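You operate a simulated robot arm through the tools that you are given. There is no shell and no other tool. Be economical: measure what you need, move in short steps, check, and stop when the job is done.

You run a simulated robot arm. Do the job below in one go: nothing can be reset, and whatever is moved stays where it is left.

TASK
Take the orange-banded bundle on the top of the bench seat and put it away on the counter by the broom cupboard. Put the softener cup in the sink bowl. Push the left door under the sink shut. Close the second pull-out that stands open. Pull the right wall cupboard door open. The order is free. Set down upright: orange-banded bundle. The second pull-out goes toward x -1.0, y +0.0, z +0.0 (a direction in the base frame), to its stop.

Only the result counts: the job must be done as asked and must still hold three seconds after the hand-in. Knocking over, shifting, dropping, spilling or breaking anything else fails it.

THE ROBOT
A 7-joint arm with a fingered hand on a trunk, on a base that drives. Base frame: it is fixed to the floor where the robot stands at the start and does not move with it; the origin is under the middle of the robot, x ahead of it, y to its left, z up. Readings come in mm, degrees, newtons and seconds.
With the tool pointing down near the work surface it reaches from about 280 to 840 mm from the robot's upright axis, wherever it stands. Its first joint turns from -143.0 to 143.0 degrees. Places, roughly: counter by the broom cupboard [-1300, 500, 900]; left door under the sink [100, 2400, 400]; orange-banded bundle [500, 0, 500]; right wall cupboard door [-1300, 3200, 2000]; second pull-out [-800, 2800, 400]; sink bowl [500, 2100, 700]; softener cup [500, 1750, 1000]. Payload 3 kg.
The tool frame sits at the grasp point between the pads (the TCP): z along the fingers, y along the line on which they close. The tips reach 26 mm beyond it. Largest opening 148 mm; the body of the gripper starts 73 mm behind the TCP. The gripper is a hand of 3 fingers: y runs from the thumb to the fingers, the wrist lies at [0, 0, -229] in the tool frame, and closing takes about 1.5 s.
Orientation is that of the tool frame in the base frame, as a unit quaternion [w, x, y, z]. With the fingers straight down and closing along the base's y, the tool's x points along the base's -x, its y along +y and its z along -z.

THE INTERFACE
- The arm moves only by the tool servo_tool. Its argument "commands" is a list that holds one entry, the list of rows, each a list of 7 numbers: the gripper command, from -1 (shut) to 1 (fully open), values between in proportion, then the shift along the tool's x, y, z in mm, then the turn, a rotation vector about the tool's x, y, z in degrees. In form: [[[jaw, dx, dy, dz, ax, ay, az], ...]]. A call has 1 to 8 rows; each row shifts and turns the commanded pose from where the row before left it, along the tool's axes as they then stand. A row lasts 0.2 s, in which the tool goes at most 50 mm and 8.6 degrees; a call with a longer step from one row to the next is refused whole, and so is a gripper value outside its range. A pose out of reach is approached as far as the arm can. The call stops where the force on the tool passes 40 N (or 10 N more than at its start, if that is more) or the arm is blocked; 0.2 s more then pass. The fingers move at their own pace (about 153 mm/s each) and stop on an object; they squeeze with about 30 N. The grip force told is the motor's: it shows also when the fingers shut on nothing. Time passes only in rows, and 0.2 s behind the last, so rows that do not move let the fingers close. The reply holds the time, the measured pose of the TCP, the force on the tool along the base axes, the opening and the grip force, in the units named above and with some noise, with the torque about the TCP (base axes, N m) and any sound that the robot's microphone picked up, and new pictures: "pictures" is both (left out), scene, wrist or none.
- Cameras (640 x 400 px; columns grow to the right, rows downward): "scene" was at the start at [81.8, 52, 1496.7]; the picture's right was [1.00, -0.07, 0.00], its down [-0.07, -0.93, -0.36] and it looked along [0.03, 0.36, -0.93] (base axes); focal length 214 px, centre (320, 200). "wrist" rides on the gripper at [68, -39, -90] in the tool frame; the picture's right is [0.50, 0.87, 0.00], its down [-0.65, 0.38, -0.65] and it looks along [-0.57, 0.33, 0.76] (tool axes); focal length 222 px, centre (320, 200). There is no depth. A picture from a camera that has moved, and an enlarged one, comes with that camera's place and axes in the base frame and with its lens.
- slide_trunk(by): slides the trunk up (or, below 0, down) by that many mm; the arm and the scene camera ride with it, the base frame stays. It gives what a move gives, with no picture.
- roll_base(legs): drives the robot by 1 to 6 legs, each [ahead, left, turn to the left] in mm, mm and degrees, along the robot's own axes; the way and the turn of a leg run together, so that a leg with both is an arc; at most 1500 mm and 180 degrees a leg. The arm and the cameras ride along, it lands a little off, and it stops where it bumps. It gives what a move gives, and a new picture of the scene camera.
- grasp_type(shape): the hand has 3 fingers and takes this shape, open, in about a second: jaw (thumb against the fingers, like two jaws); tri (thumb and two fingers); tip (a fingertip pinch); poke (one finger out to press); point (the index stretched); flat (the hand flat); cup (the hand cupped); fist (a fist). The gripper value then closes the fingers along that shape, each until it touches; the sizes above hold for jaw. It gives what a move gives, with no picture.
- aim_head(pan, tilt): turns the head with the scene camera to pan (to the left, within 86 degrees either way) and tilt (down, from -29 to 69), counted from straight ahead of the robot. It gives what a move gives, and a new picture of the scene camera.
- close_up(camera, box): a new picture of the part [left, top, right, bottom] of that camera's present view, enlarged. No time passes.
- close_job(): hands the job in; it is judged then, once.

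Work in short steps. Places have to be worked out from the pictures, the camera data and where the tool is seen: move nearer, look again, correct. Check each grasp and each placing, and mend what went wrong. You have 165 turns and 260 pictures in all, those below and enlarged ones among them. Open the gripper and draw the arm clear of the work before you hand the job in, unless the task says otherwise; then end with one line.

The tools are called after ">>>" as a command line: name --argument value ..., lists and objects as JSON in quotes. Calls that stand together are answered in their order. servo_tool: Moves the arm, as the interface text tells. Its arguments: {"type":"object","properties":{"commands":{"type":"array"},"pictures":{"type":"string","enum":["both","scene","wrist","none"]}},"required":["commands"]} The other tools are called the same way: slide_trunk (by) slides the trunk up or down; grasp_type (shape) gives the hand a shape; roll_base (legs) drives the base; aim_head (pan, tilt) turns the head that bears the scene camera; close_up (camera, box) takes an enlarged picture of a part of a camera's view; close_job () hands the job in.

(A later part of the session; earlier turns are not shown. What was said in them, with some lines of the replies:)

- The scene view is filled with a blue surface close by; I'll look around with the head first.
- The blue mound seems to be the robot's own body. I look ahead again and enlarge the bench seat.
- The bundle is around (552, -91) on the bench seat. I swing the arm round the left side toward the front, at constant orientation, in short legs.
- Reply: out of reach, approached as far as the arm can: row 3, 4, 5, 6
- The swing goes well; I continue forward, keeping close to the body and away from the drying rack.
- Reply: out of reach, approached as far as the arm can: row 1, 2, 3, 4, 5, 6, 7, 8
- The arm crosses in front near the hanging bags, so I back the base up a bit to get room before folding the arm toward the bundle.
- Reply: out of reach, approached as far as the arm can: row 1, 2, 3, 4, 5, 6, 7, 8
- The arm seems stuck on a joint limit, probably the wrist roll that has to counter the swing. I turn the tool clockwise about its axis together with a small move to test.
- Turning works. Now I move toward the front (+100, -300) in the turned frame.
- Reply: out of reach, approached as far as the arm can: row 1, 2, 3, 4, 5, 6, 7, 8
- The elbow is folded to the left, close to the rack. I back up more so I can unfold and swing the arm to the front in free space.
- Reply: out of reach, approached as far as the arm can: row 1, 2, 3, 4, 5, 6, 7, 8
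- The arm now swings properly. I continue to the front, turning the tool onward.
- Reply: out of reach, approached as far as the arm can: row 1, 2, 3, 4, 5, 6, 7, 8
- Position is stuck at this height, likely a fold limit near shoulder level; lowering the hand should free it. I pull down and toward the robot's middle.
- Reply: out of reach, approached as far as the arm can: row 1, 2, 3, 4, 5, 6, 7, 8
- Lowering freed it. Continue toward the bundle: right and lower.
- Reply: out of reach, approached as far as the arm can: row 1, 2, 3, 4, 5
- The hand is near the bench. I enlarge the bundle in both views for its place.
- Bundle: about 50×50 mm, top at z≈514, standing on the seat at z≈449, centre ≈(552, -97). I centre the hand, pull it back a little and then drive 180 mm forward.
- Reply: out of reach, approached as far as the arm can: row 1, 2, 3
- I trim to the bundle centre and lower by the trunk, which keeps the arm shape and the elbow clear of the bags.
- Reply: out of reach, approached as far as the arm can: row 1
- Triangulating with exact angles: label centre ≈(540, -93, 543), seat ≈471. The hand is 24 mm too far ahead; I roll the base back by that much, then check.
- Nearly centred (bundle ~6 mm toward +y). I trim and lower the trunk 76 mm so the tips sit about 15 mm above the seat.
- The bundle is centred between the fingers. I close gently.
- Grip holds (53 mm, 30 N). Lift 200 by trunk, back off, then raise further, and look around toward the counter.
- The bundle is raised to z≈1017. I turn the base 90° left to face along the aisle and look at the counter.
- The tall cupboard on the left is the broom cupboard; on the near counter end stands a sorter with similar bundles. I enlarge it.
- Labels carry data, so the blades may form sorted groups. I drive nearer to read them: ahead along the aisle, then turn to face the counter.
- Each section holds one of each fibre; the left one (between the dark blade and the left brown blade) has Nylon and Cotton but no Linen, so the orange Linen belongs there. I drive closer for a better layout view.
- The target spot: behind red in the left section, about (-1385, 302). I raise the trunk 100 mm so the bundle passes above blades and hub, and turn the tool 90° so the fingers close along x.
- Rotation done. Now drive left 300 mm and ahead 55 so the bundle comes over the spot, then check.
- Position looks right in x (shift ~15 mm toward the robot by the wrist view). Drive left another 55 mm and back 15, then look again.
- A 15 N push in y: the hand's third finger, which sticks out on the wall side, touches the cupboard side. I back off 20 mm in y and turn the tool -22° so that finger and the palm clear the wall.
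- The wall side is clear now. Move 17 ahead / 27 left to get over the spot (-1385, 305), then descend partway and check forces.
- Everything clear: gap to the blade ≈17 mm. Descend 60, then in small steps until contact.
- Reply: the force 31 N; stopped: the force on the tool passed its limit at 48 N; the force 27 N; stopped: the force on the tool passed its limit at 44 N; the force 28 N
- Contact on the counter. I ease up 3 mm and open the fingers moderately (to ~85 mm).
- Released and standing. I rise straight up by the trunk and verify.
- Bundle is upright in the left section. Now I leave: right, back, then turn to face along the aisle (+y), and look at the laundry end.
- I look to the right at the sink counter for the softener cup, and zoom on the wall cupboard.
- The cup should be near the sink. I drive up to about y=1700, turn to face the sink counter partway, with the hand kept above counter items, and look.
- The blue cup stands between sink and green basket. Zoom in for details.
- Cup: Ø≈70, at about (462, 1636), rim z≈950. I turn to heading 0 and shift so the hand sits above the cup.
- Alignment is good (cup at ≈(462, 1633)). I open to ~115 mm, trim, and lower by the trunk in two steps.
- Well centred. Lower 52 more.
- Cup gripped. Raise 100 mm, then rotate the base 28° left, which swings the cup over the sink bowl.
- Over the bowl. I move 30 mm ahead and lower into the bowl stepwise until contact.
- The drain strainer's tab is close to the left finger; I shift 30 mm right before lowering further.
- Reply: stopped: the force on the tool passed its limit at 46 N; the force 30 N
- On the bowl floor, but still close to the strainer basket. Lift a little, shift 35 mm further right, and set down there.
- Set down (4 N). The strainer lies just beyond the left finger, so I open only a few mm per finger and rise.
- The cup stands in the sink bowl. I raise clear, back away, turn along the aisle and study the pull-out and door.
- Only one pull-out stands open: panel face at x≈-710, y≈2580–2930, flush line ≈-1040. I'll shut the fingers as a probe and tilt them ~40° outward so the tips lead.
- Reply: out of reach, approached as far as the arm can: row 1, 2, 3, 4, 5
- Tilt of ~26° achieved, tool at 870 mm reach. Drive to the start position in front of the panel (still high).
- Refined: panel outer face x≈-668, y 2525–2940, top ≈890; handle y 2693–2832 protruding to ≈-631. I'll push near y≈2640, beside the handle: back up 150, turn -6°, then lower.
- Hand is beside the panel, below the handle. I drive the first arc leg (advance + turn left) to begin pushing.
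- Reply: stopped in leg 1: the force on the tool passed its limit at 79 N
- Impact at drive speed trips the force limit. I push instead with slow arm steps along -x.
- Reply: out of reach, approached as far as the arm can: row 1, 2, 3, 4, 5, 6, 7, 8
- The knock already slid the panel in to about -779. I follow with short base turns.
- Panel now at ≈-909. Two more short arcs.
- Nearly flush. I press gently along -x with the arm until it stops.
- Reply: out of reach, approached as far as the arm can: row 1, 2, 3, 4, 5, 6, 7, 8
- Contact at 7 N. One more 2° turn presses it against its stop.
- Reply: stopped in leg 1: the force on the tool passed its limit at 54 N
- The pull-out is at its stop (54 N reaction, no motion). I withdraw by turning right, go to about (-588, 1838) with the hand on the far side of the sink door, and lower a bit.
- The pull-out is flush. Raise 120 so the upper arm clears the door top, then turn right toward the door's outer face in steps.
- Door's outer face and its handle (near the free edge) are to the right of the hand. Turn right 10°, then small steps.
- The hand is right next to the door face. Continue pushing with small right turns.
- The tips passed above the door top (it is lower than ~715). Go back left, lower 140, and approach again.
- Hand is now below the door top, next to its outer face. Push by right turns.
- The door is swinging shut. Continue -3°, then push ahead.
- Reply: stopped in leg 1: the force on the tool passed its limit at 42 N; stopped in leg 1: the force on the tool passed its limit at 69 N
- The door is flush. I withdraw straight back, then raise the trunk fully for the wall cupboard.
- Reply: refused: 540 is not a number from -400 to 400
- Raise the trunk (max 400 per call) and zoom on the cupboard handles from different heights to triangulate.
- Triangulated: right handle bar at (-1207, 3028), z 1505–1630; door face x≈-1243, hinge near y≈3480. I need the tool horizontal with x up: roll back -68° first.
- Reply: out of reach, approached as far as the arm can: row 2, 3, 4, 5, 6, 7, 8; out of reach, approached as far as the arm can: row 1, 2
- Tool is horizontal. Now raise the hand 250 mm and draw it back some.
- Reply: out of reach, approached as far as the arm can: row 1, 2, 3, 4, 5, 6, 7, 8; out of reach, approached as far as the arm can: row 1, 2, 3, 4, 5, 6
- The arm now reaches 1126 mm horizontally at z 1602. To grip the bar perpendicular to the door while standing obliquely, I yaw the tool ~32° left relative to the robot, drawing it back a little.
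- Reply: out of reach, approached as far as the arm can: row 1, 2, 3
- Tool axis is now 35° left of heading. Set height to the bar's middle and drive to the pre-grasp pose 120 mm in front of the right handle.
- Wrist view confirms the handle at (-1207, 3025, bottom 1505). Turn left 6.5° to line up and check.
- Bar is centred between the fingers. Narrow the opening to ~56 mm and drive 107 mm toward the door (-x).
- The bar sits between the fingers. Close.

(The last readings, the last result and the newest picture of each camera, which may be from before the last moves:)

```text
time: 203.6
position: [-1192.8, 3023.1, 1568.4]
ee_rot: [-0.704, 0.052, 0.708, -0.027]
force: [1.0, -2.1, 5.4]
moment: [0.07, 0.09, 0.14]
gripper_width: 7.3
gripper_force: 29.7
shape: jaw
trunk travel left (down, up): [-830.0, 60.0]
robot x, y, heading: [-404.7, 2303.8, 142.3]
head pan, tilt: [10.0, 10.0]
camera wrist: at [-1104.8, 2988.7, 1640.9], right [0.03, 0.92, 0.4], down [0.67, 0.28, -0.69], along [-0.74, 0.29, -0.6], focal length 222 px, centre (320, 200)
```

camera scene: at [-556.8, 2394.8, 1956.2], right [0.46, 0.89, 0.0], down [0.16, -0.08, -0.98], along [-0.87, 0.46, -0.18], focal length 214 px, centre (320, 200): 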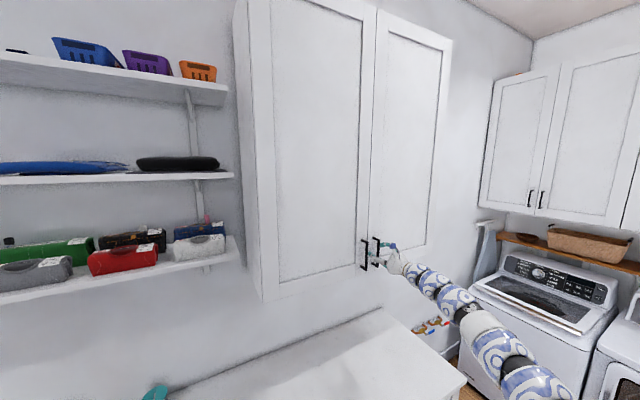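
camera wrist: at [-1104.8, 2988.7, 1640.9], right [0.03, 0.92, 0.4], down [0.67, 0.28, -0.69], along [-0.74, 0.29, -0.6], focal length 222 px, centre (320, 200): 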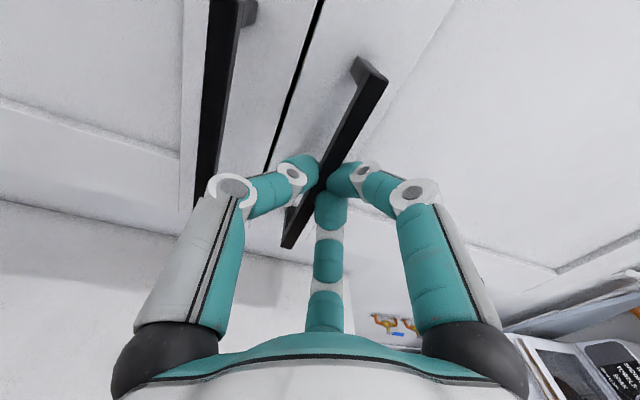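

Bar gripped. Pull along the arc with short base legs.

>>> roll_base --legs '[[-27, -29, 0], [-27, -29, 0]]'

>>> roll_base --legs '[[-21, -33, 0], [-21, -33, 0]]'

```text
time: 204.9
position: [-1111.1, 3040.2, 1569.3]
ee_rot: [-0.704, 0.053, 0.707, -0.028]
force: [1.3, 0.3, 3.1]
moment: [-0.06, -0.01, 0.13]
gripper_width: 5.2
gripper_force: 30.0
shape: jaw
trunk travel left (down, up): [-830.0, 60.0]
robot x, y, heading: [-325.4, 2318.5, 142.2]
head pan, tilt: [10.0, 10.0]
camera scene: at [-469.6, 2408.6, 1956.8], right [0.46, 0.89, 0.0], down [0.15, -0.08, -0.99], along [-0.87, 0.46, -0.17], focal length 214 px, centre (320, 200)
```

scene: 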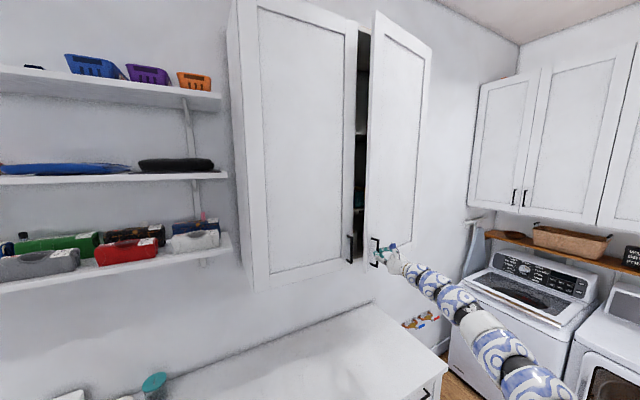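

```text
time: 206.3
position: [-1036.0, 3068.1, 1567.0]
ee_rot: [-0.704, 0.053, 0.707, -0.027]
force: [-4.8, 9.8, 11.2]
moment: [-0.09, 0.13, -0.01]
gripper_width: 4.4
gripper_force: 30.2
shape: jaw
trunk travel left (down, up): [-830.0, 60.0]
robot x, y, heading: [-251.1, 2344.9, 142.3]
head pan, tilt: [10.0, 10.0]
camera scene: at [-395.5, 2436.8, 1956.8], right [0.46, 0.89, 0.0], down [0.15, -0.08, -0.98], along [-0.87, 0.46, -0.17], focal length 214 px, centre (320, 200)
```

scene: 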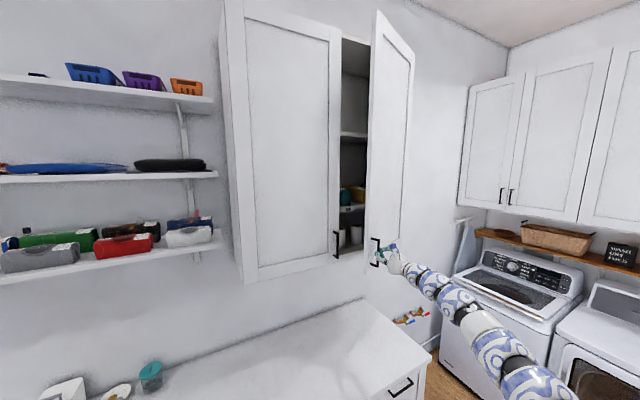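

Door is about 20° open. Continue with combined turning and backing.

>>> roll_base --legs '[[-13, -9, -1.5], [-13, -9, -1.5]]'

>>> roll_base --legs '[[-6, -2, -2], [-6, -2, -2]]'

>>> close_up --camera "wrist" --box '[0, 0, 640, 400]'

```text
time: 207.8
position: [-969.1, 3109.5, 1566.2]
ee_rot: [-0.705, 0.074, 0.705, -0.005]
force: [-8.2, 9.7, 3.4]
moment: [0.07, 0.17, -0.19]
gripper_width: 2.7
gripper_force: 29.7
shape: jaw
trunk travel left (down, up): [-830.0, 60.0]
robot x, y, heading: [-220.3, 2341.7, 139.5]
head pan, tilt: [10.0, 10.0]
stopped in leg 2: the force on the tool passed its limit at 44 N (the readings are from after the stop); the commanded pose is now the measured one
camera scene: at [-365.4, 2440.9, 1956.2], right [0.51, 0.86, 0.0], down [0.15, -0.09, -0.98], along [-0.85, 0.5, -0.18], focal length 214 px, centre (320, 200)
```

scene: 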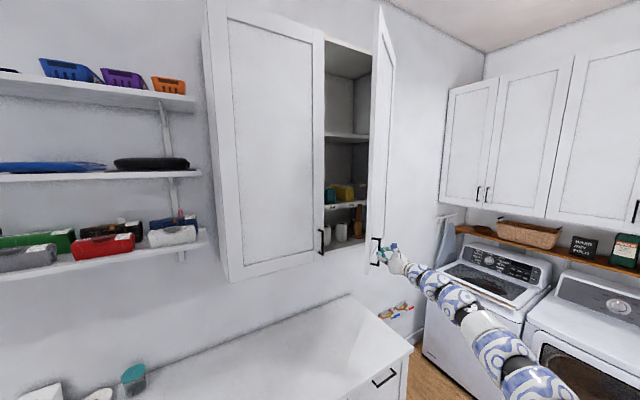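

```text
time: 208.7
position: [-936.7, 3136.6, 1565.9]
ee_rot: [0.706, -0.088, -0.703, -0.008]
force: [-13.9, 13.9, 0.5]
moment: [0.21, 0.11, -0.04]
gripper_width: 2.3
gripper_force: 29.8
shape: jaw
trunk travel left (down, up): [-830.0, 60.0]
robot x, y, heading: [-212.4, 2337.4, 137.4]
head pan, tilt: [10.0, 10.0]
stopped in leg 1: the force on the tool passed its limit at 42 N (the readings are from after the stop); the commanded pose is now the measured one
camera scene: at [-357.2, 2445.8, 1956.1], right [0.54, 0.84, 0.0], down [0.15, -0.1, -0.98], along [-0.83, 0.53, -0.18], focal length 214 px, centre (320, 200)
```

scene: 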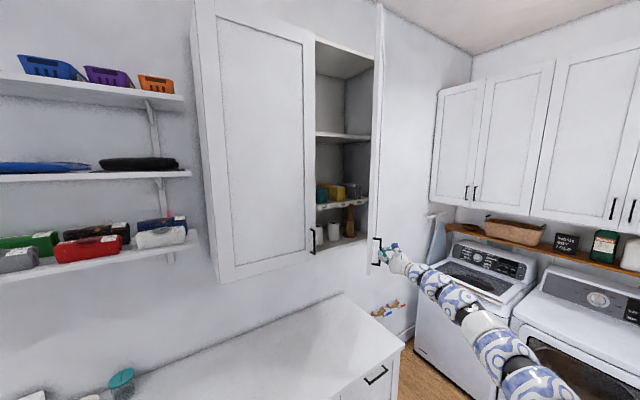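

```text
1.00 times, centred on (320, 200) of wrist (not enlarged: the box is as wide or as high as the picture)
camera zoom: at [-853.1, 3093.3, 1639.3], right [0.12, 0.91, 0.4], down [0.69, 0.21, -0.69], along [-0.71, 0.36, -0.6], focal length 222 px, centre (320, 200)
```

zoom: 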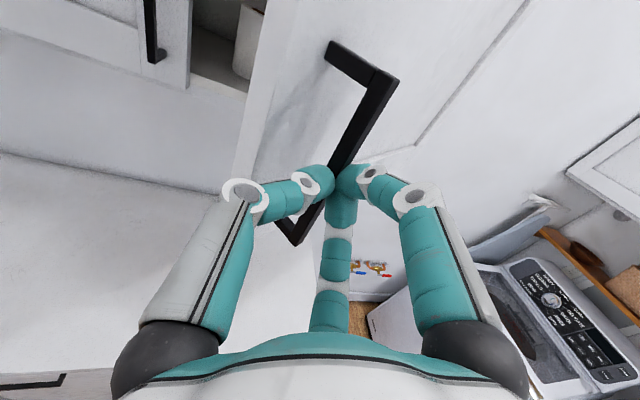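

The door is ~38° open. I'll release, step back, come round the free edge, and push it further open from the inside.

>>> servo_tool --commands '[[[-0.6, 0, 0, 0, 0, 0, 0], [-0.4, 0, 0, 0, 0, 0, 0], [-0.4, 0, 0, 0, 0, 0, 0]]]' --pictures "wrist"

```text
time: 209.5
position: [-936.3, 3131.7, 1569.9]
ee_rot: [0.706, -0.086, -0.703, -0.007]
force: [-0.2, 0.1, 0.1]
moment: [0.0, -0.03, -0.01]
gripper_width: 44.3
gripper_force: 0.1
shape: jaw
trunk travel left (down, up): [-830.0, 60.0]
robot x, y, heading: [-217.0, 2340.8, 137.6]
head pan, tilt: [10.0, 10.0]
camera wrist: at [-851.5, 3088.0, 1642.1], right [0.12, 0.91, 0.4], down [0.69, 0.21, -0.69], along [-0.71, 0.36, -0.6], focal length 222 px, centre (320, 200)
```

wrist: 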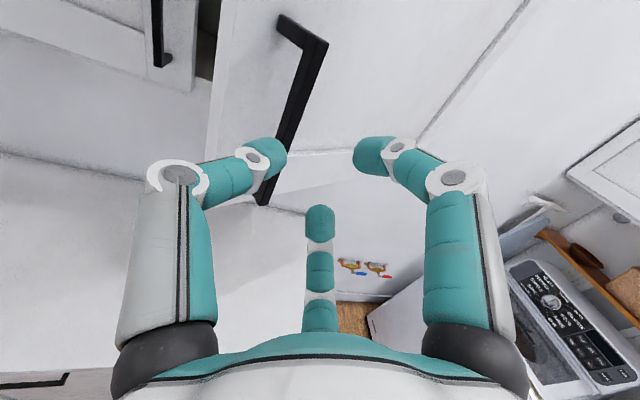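

Released. Withdraw along the tool axis slowly with the arm and look.

>>> servo_tool --commands '[[[-0.4, 0, 0, -15, 0, 0, 0], [-0.4, 0, 0, -15, 0, 0, 0], [-0.4, 0, 0, -15, 0, 0, 0], [-0.4, 0, 0, -15, 0, 0, 0], [-0.4, 0, 0, -15, 0, 0, 0], [-0.4, 0, 0, -15, 0, 0, 0]]]' --pictures "both"

```text
time: 211.1
position: [-827.6, 3132.8, 1591.8]
ee_rot: [0.722, -0.096, -0.685, -0.002]
force: [-1.2, 0.3, 0.0]
moment: [-0.01, 0.04, 0.02]
gripper_width: 44.4
gripper_force: 0.1
shape: jaw
trunk travel left (down, up): [-830.0, 60.0]
robot x, y, heading: [-212.9, 2344.1, 137.5]
head pan, tilt: [10.0, 10.0]
stopped in row 6: the arm was blocked; the commanded pose is now the measured one
camera scene: at [-357.6, 2443.0, 1956.3], right [0.54, 0.84, 0.0], down [0.15, -0.09, -0.98], along [-0.83, 0.53, -0.18], focal length 214 px, centre (320, 200)
camera wrist: at [-738.0, 3089.1, 1661.2], right [0.14, 0.91, 0.38], down [0.66, 0.2, -0.73], along [-0.74, 0.35, -0.57], focal length 222 px, centre (320, 200)
```

scene: 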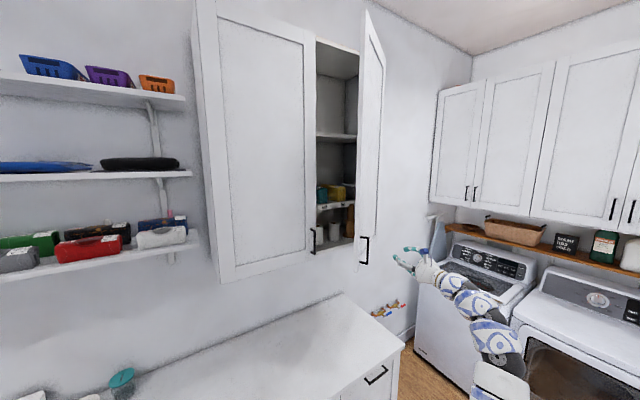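
wrist: 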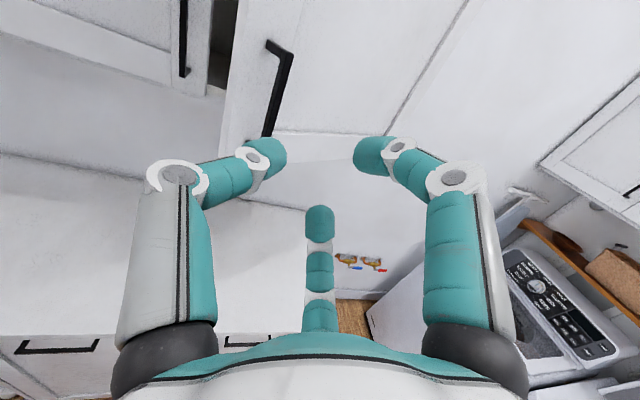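

Hand is free; the door rests ~28° open. I close the fingers, move south of the door edge, then to its inner side.

>>> roll_base --legs '[[-54, 59, 0], [0, 0, 12]]'

>>> servo_tool --commands '[[[-1, 0, 0, 0, 0, 0, 0], [-1, 0, 0, 0, 0, 0, 0], [-1, 0, 0, 0, 0, 0, 0]]]' --pictures "wrist"

```text
time: 212.9
position: [-974.3, 2908.4, 1594.2]
ee_rot: [0.719, -0.024, -0.691, 0.072]
force: [-0.6, 0.0, 0.2]
moment: [0.03, 0.01, -0.05]
gripper_width: 44.2
gripper_force: 0.1
shape: jaw
trunk travel left (down, up): [-830.0, 60.0]
robot x, y, heading: [-217.5, 2265.1, 149.2]
head pan, tilt: [10.0, 10.0]
camera scene: at [-374.5, 2330.8, 1956.5], right [0.35, 0.94, 0.0], down [0.16, -0.06, -0.98], along [-0.92, 0.35, -0.17], focal length 214 px, centre (320, 200)
```

scene: 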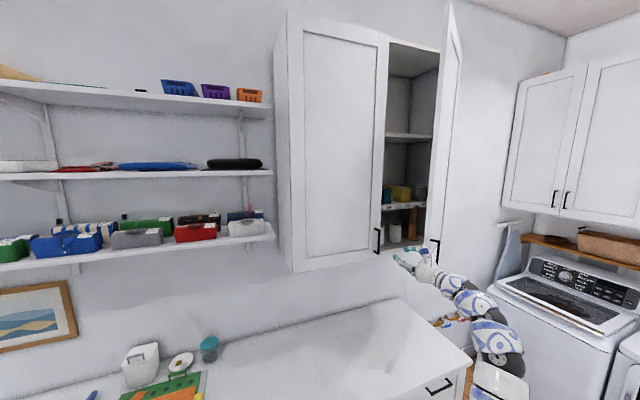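

```text
time: 213.8
position: [-973.6, 2908.6, 1593.2]
ee_rot: [0.719, -0.024, -0.69, 0.074]
force: [-0.1, -0.1, 0.3]
moment: [0.03, 0.01, -0.02]
gripper_width: 0.0
gripper_force: 29.7
shape: jaw
trunk travel left (down, up): [-830.0, 60.0]
robot x, y, heading: [-211.5, 2262.1, 149.0]
head pan, tilt: [10.0, 10.0]
camera wrist: at [-878.5, 2885.1, 1662.3], right [-0.05, 0.92, 0.38], down [0.6, 0.33, -0.73], along [-0.8, 0.19, -0.57], focal length 222 px, centre (320, 200)
```

wrist: 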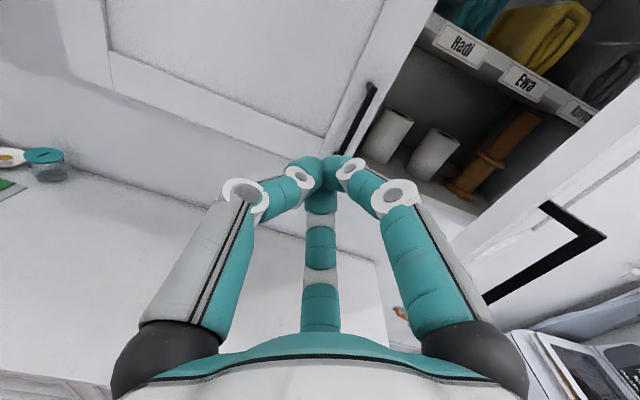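

Door edge is at ≈(-1020, 3047), 27° open. Move the hand to the inner side (-1060, 2950), then push in +y.

>>> roll_base --legs '[[93, 9, 0], [26, -43, 0]]'

>>> roll_base --legs '[[26, -43, 0], [26, -43, 0]]'

```text
time: 215.4
position: [-1060.6, 3001.8, 1591.8]
ee_rot: [0.719, -0.024, -0.691, 0.073]
force: [0.5, 0.6, 0.0]
moment: [0.02, 0.02, 0.03]
gripper_width: 0.0
gripper_force: 29.8
shape: jaw
trunk travel left (down, up): [-830.0, 60.0]
robot x, y, heading: [-300.4, 2350.6, 149.3]
head pan, tilt: [10.0, 10.0]
camera scene: at [-460.1, 2424.9, 1956.3], right [0.35, 0.94, 0.0], down [0.16, -0.06, -0.98], along [-0.92, 0.35, -0.17], focal length 214 px, centre (320, 200)
```

scene: 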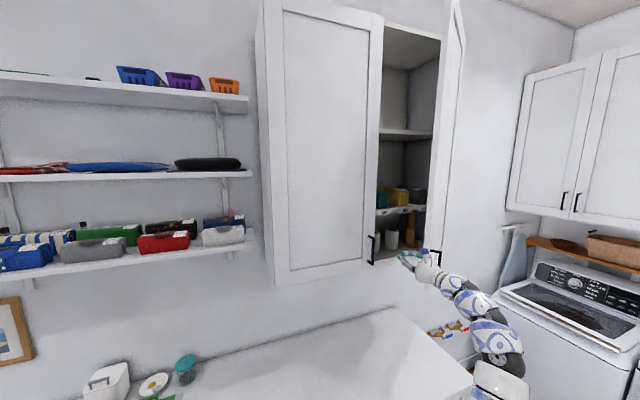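

```text
time: 216.3
position: [-1061.4, 3027.6, 1594.1]
ee_rot: [0.719, -0.019, -0.69, 0.08]
force: [0.0, 0.5, 0.3]
moment: [0.0, 0.02, -0.01]
gripper_width: 0.0
gripper_force: 29.9
shape: jaw
trunk travel left (down, up): [-830.0, 60.0]
robot x, y, heading: [-299.3, 2384.8, 149.4]
head pan, tilt: [10.0, 10.0]
stopped in leg 1: the force on the tool passed its limit at 54 N (the readings are from after the stop); the commanded pose is now the measured one
camera scene: at [-459.4, 2456.7, 1956.5], right [0.35, 0.94, 0.0], down [0.16, -0.06, -0.98], along [-0.92, 0.35, -0.17], focal length 214 px, centre (320, 200)
```

scene: 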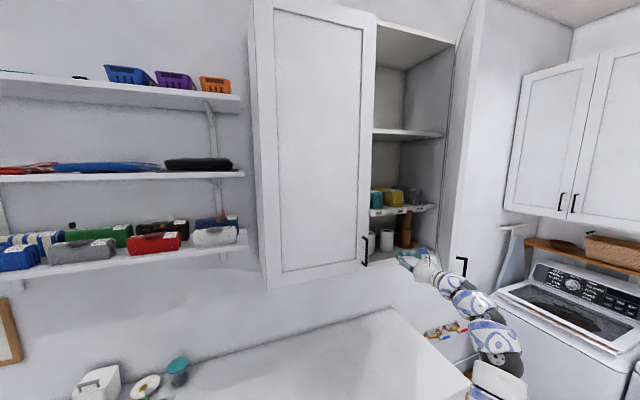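

The knock swung the door further. Continue pushing in +y.

>>> roll_base --legs '[[26, -43, 0], [26, -43, 0]]'

>>> roll_base --legs '[[26, -43, 0], [26, -43, 0]]'

```text
time: 217.8
position: [-1062.5, 3130.9, 1594.2]
ee_rot: [0.719, -0.018, -0.69, 0.078]
force: [0.0, 0.2, 0.7]
moment: [-0.01, 0.0, 0.02]
gripper_width: 0.0
gripper_force: 30.1
shape: jaw
trunk travel left (down, up): [-830.0, 60.0]
robot x, y, heading: [-301.8, 2486.0, 149.5]
head pan, tilt: [10.0, 10.0]
camera scene: at [-460.8, 2559.4, 1956.4], right [0.35, 0.94, 0.0], down [0.16, -0.06, -0.98], along [-0.92, 0.35, -0.17], focal length 214 px, centre (320, 200)
```

scene: 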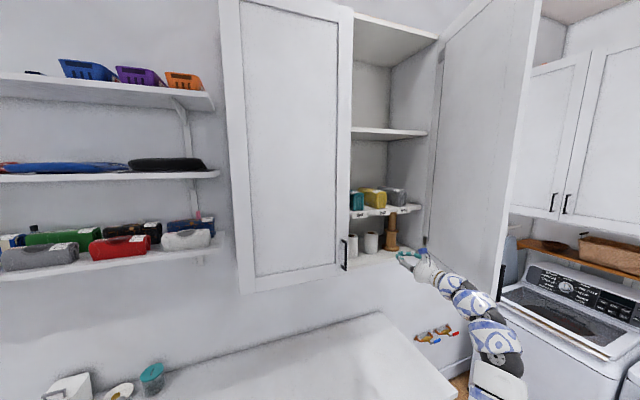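

```text
time: 219.2
position: [-1063.9, 3230.8, 1593.4]
ee_rot: [0.719, -0.021, -0.69, 0.078]
force: [0.1, 1.2, -0.4]
moment: [0.01, 0.02, 0.05]
gripper_width: 0.3
gripper_force: 30.1
shape: jaw
trunk travel left (down, up): [-830.0, 60.0]
robot x, y, heading: [-303.2, 2586.4, 149.0]
head pan, tilt: [10.0, 10.0]
camera scene: at [-462.1, 2660.2, 1956.4], right [0.35, 0.94, 0.0], down [0.16, -0.06, -0.98], along [-0.92, 0.35, -0.17], focal length 214 px, centre (320, 200)
```

scene: 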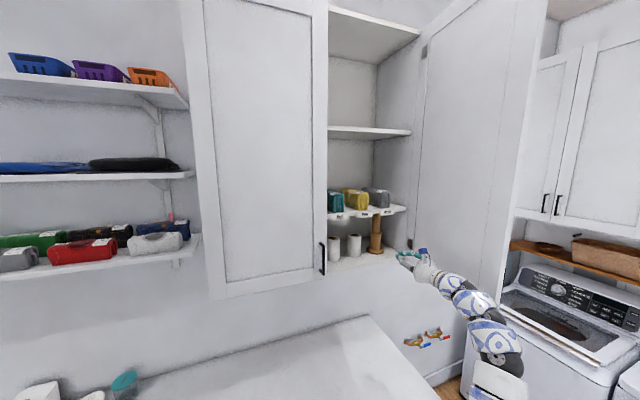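

The door stands about 90° open. I withdraw: back in -y, then away in +x, and check the result.

>>> roll_base --legs '[[-154, 257, 0], [-103, -62, 0]]'

>>> close_up --camera "scene" --box '[200, 0, 640, 400]'

>>> aim_head --pan 20 --tilt 50

```text
time: 222.1
position: [-937.7, 2934.6, 1595.1]
ee_rot: [0.72, -0.022, -0.69, 0.076]
force: [-0.4, 0.3, 0.9]
moment: [0.03, -0.03, 0.0]
gripper_width: 0.1
gripper_force: 29.5
shape: jaw
trunk travel left (down, up): [-830.0, 60.0]
robot x, y, heading: [-185.0, 2287.4, 149.4]
head pan, tilt: [10.0, 10.0]
camera scene: at [-338.6, 2358.4, 1956.8], right [0.36, 0.93, 0.0], down [0.16, -0.06, -0.98], along [-0.92, 0.35, -0.17], focal length 214 px, centre (320, 200)
```

scene: 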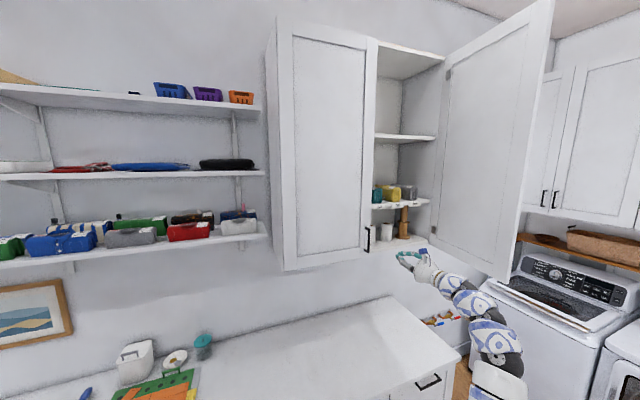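

```text
1.00 times, centred on (420, 200) of scene (not enlarged: the box is as wide or as high as the picture)
camera zoom: at [-338.6, 2358.4, 1956.8], right [0.36, 0.93, 0.0], down [0.16, -0.06, -0.98], along [-0.92, 0.35, -0.17], focal length 214 px, centre (220, 200)
```

zoom: 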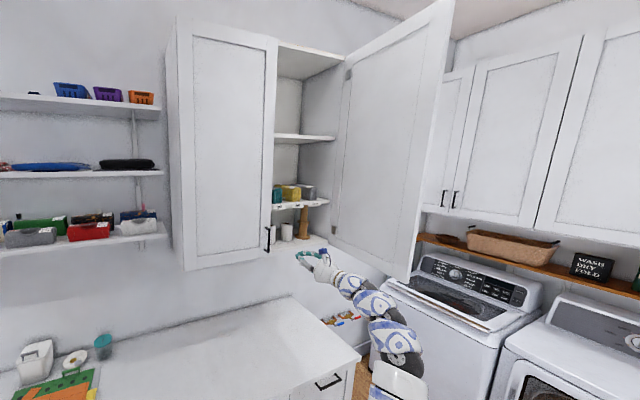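

```text
time: 223.2
position: [-940.0, 2934.8, 1593.5]
ee_rot: [0.719, -0.022, -0.69, 0.075]
force: [-0.1, 0.2, -0.5]
moment: [0.0, 0.01, 0.0]
gripper_width: 0.1
gripper_force: 30.7
shape: jaw
trunk travel left (down, up): [-830.0, 60.0]
robot x, y, heading: [-181.0, 2290.7, 149.0]
head pan, tilt: [20.0, 50.0]
camera scene: at [-330.4, 2340.1, 1894.7], right [0.19, 0.98, 0.0], down [0.75, -0.15, -0.64], along [-0.63, 0.12, -0.77], focal length 214 px, centre (320, 200)
```

scene: 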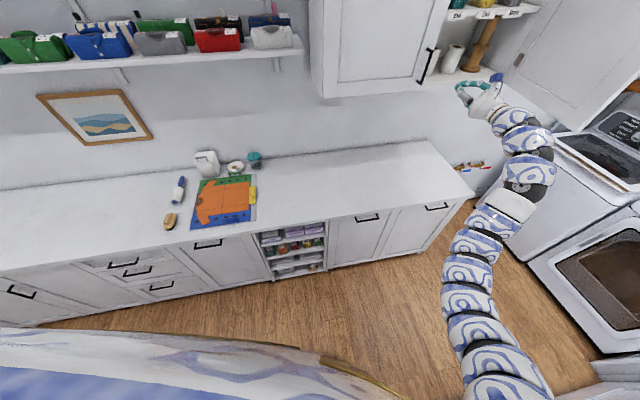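

Cupboard open, pull-out shut. Zoom on the pull-out, then move away and verify the sink door and cup.

>>> close_up --camera "scene" --box '[230, 170, 480, 300]'

>>> roll_base --legs '[[-360, 600, 0], [0, 0, -60]]'

>>> aim_head --pan -50 --tilt 45

```text
2.56 times, centred on (355, 235) of scene
camera zoom: at [-330.4, 2340.1, 1894.7], right [0.19, 0.98, 0.0], down [0.75, -0.15, -0.64], along [-0.63, 0.12, -0.77], focal length 549 px, centre (230, 110)
```

zoom: 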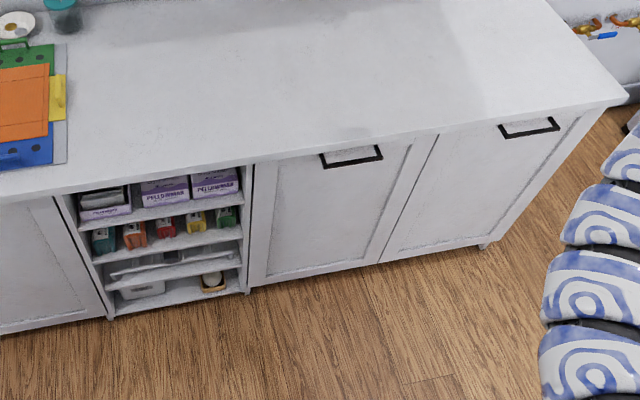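

```text
time: 229.6
position: [-22.0, 2573.3, 1594.3]
ee_rot: [0.664, -0.356, -0.592, -0.285]
force: [0.2, 0.2, 0.0]
moment: [-0.03, -0.01, 0.0]
gripper_width: 0.1
gripper_force: 29.9
shape: jaw
trunk travel left (down, up): [-830.0, 60.0]
robot x, y, heading: [-177.5, 1591.7, 90.7]
head pan, tilt: [20.0, 50.0]
camera scene: at [-207.1, 1739.3, 1894.7], right [0.94, 0.35, 0.0], down [0.27, -0.72, -0.64], along [-0.23, 0.6, -0.77], focal length 214 px, centre (320, 200)
```

scene: 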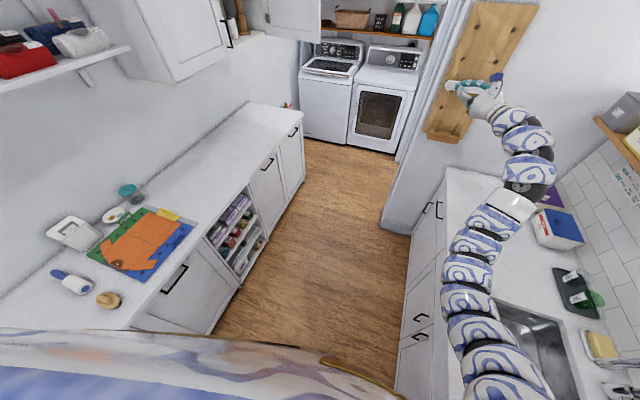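

```text
time: 231.0
position: [-22.0, 2574.4, 1595.0]
ee_rot: [0.665, -0.356, -0.592, -0.285]
force: [0.3, -0.8, 0.1]
moment: [0.05, -0.04, -0.01]
gripper_width: 0.0
gripper_force: 29.4
shape: jaw
trunk travel left (down, up): [-830.0, 60.0]
robot x, y, heading: [-175.3, 1590.3, 90.9]
head pan, tilt: [-50.0, 45.0]
camera scene: at [-118.6, 1720.4, 1901.6], right [0.65, -0.76, 0.0], down [-0.54, -0.46, -0.71], along [0.54, 0.46, -0.71], focal length 214 px, centre (320, 200)
```

scene: 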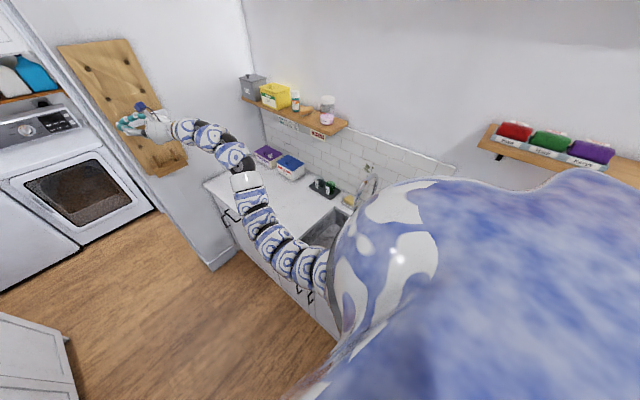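

The sink doors and pull-out are flush, the cupboard door is open, and the arm hangs free over the aisle. I open the gripper before the hand-in.

>>> servo_tool --commands '[[[1, 0, 0, 0, 0, 0, 0], [1, 0, 0, 0, 0, 0, 0], [1, 0, 0, 0, 0, 0, 0], [1, 0, 0, 0, 0, 0, 0]]]' --pictures "none"

>>> close_up --camera "scene" --box '[190, 180, 350, 330]'

```text
time: 232.0
position: [-23.1, 2572.6, 1594.0]
ee_rot: [0.664, -0.356, -0.592, -0.285]
force: [-0.7, 0.6, 0.1]
moment: [0.0, -0.01, 0.01]
gripper_width: 147.7
gripper_force: 0.1
shape: jaw
trunk travel left (down, up): [-830.0, 60.0]
robot x, y, heading: [-176.3, 1592.9, 90.6]
head pan, tilt: [-50.0, 45.0]
```

```text
2.67 times, centred on (270, 255) of scene
camera zoom: at [-118.6, 1720.3, 1901.6], right [0.65, -0.76, 0.0], down [-0.54, -0.46, -0.71], along [0.54, 0.46, -0.71], focal length 572 px, centre (453, 53)
```

zoom: 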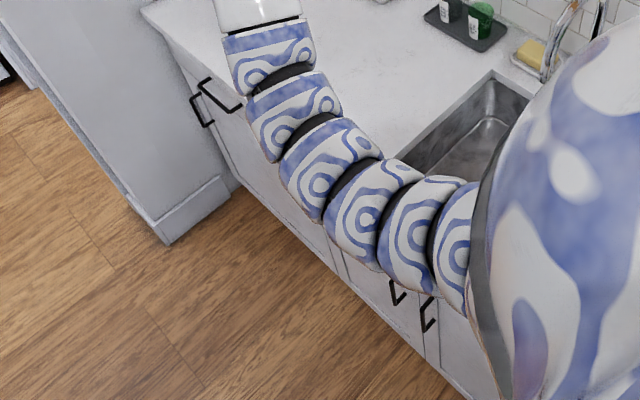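

The sink doors are flush, the gripper is open and the arm is clear, so I hand the job in.

>>> close_job

```text
The job is handed in.
```

I did all five tasks and handed the job in. The orange-banded bundle stands upright in the left section of the counter sorter, the softener cup is in the sink bowl, the left sink door and the pull-out are shut, and the right wall cupboard door is about 90° open. I did not look at the bundle or the cup again after setting them down. I chose the sorter's left section because it was the only one without a linen bundle.
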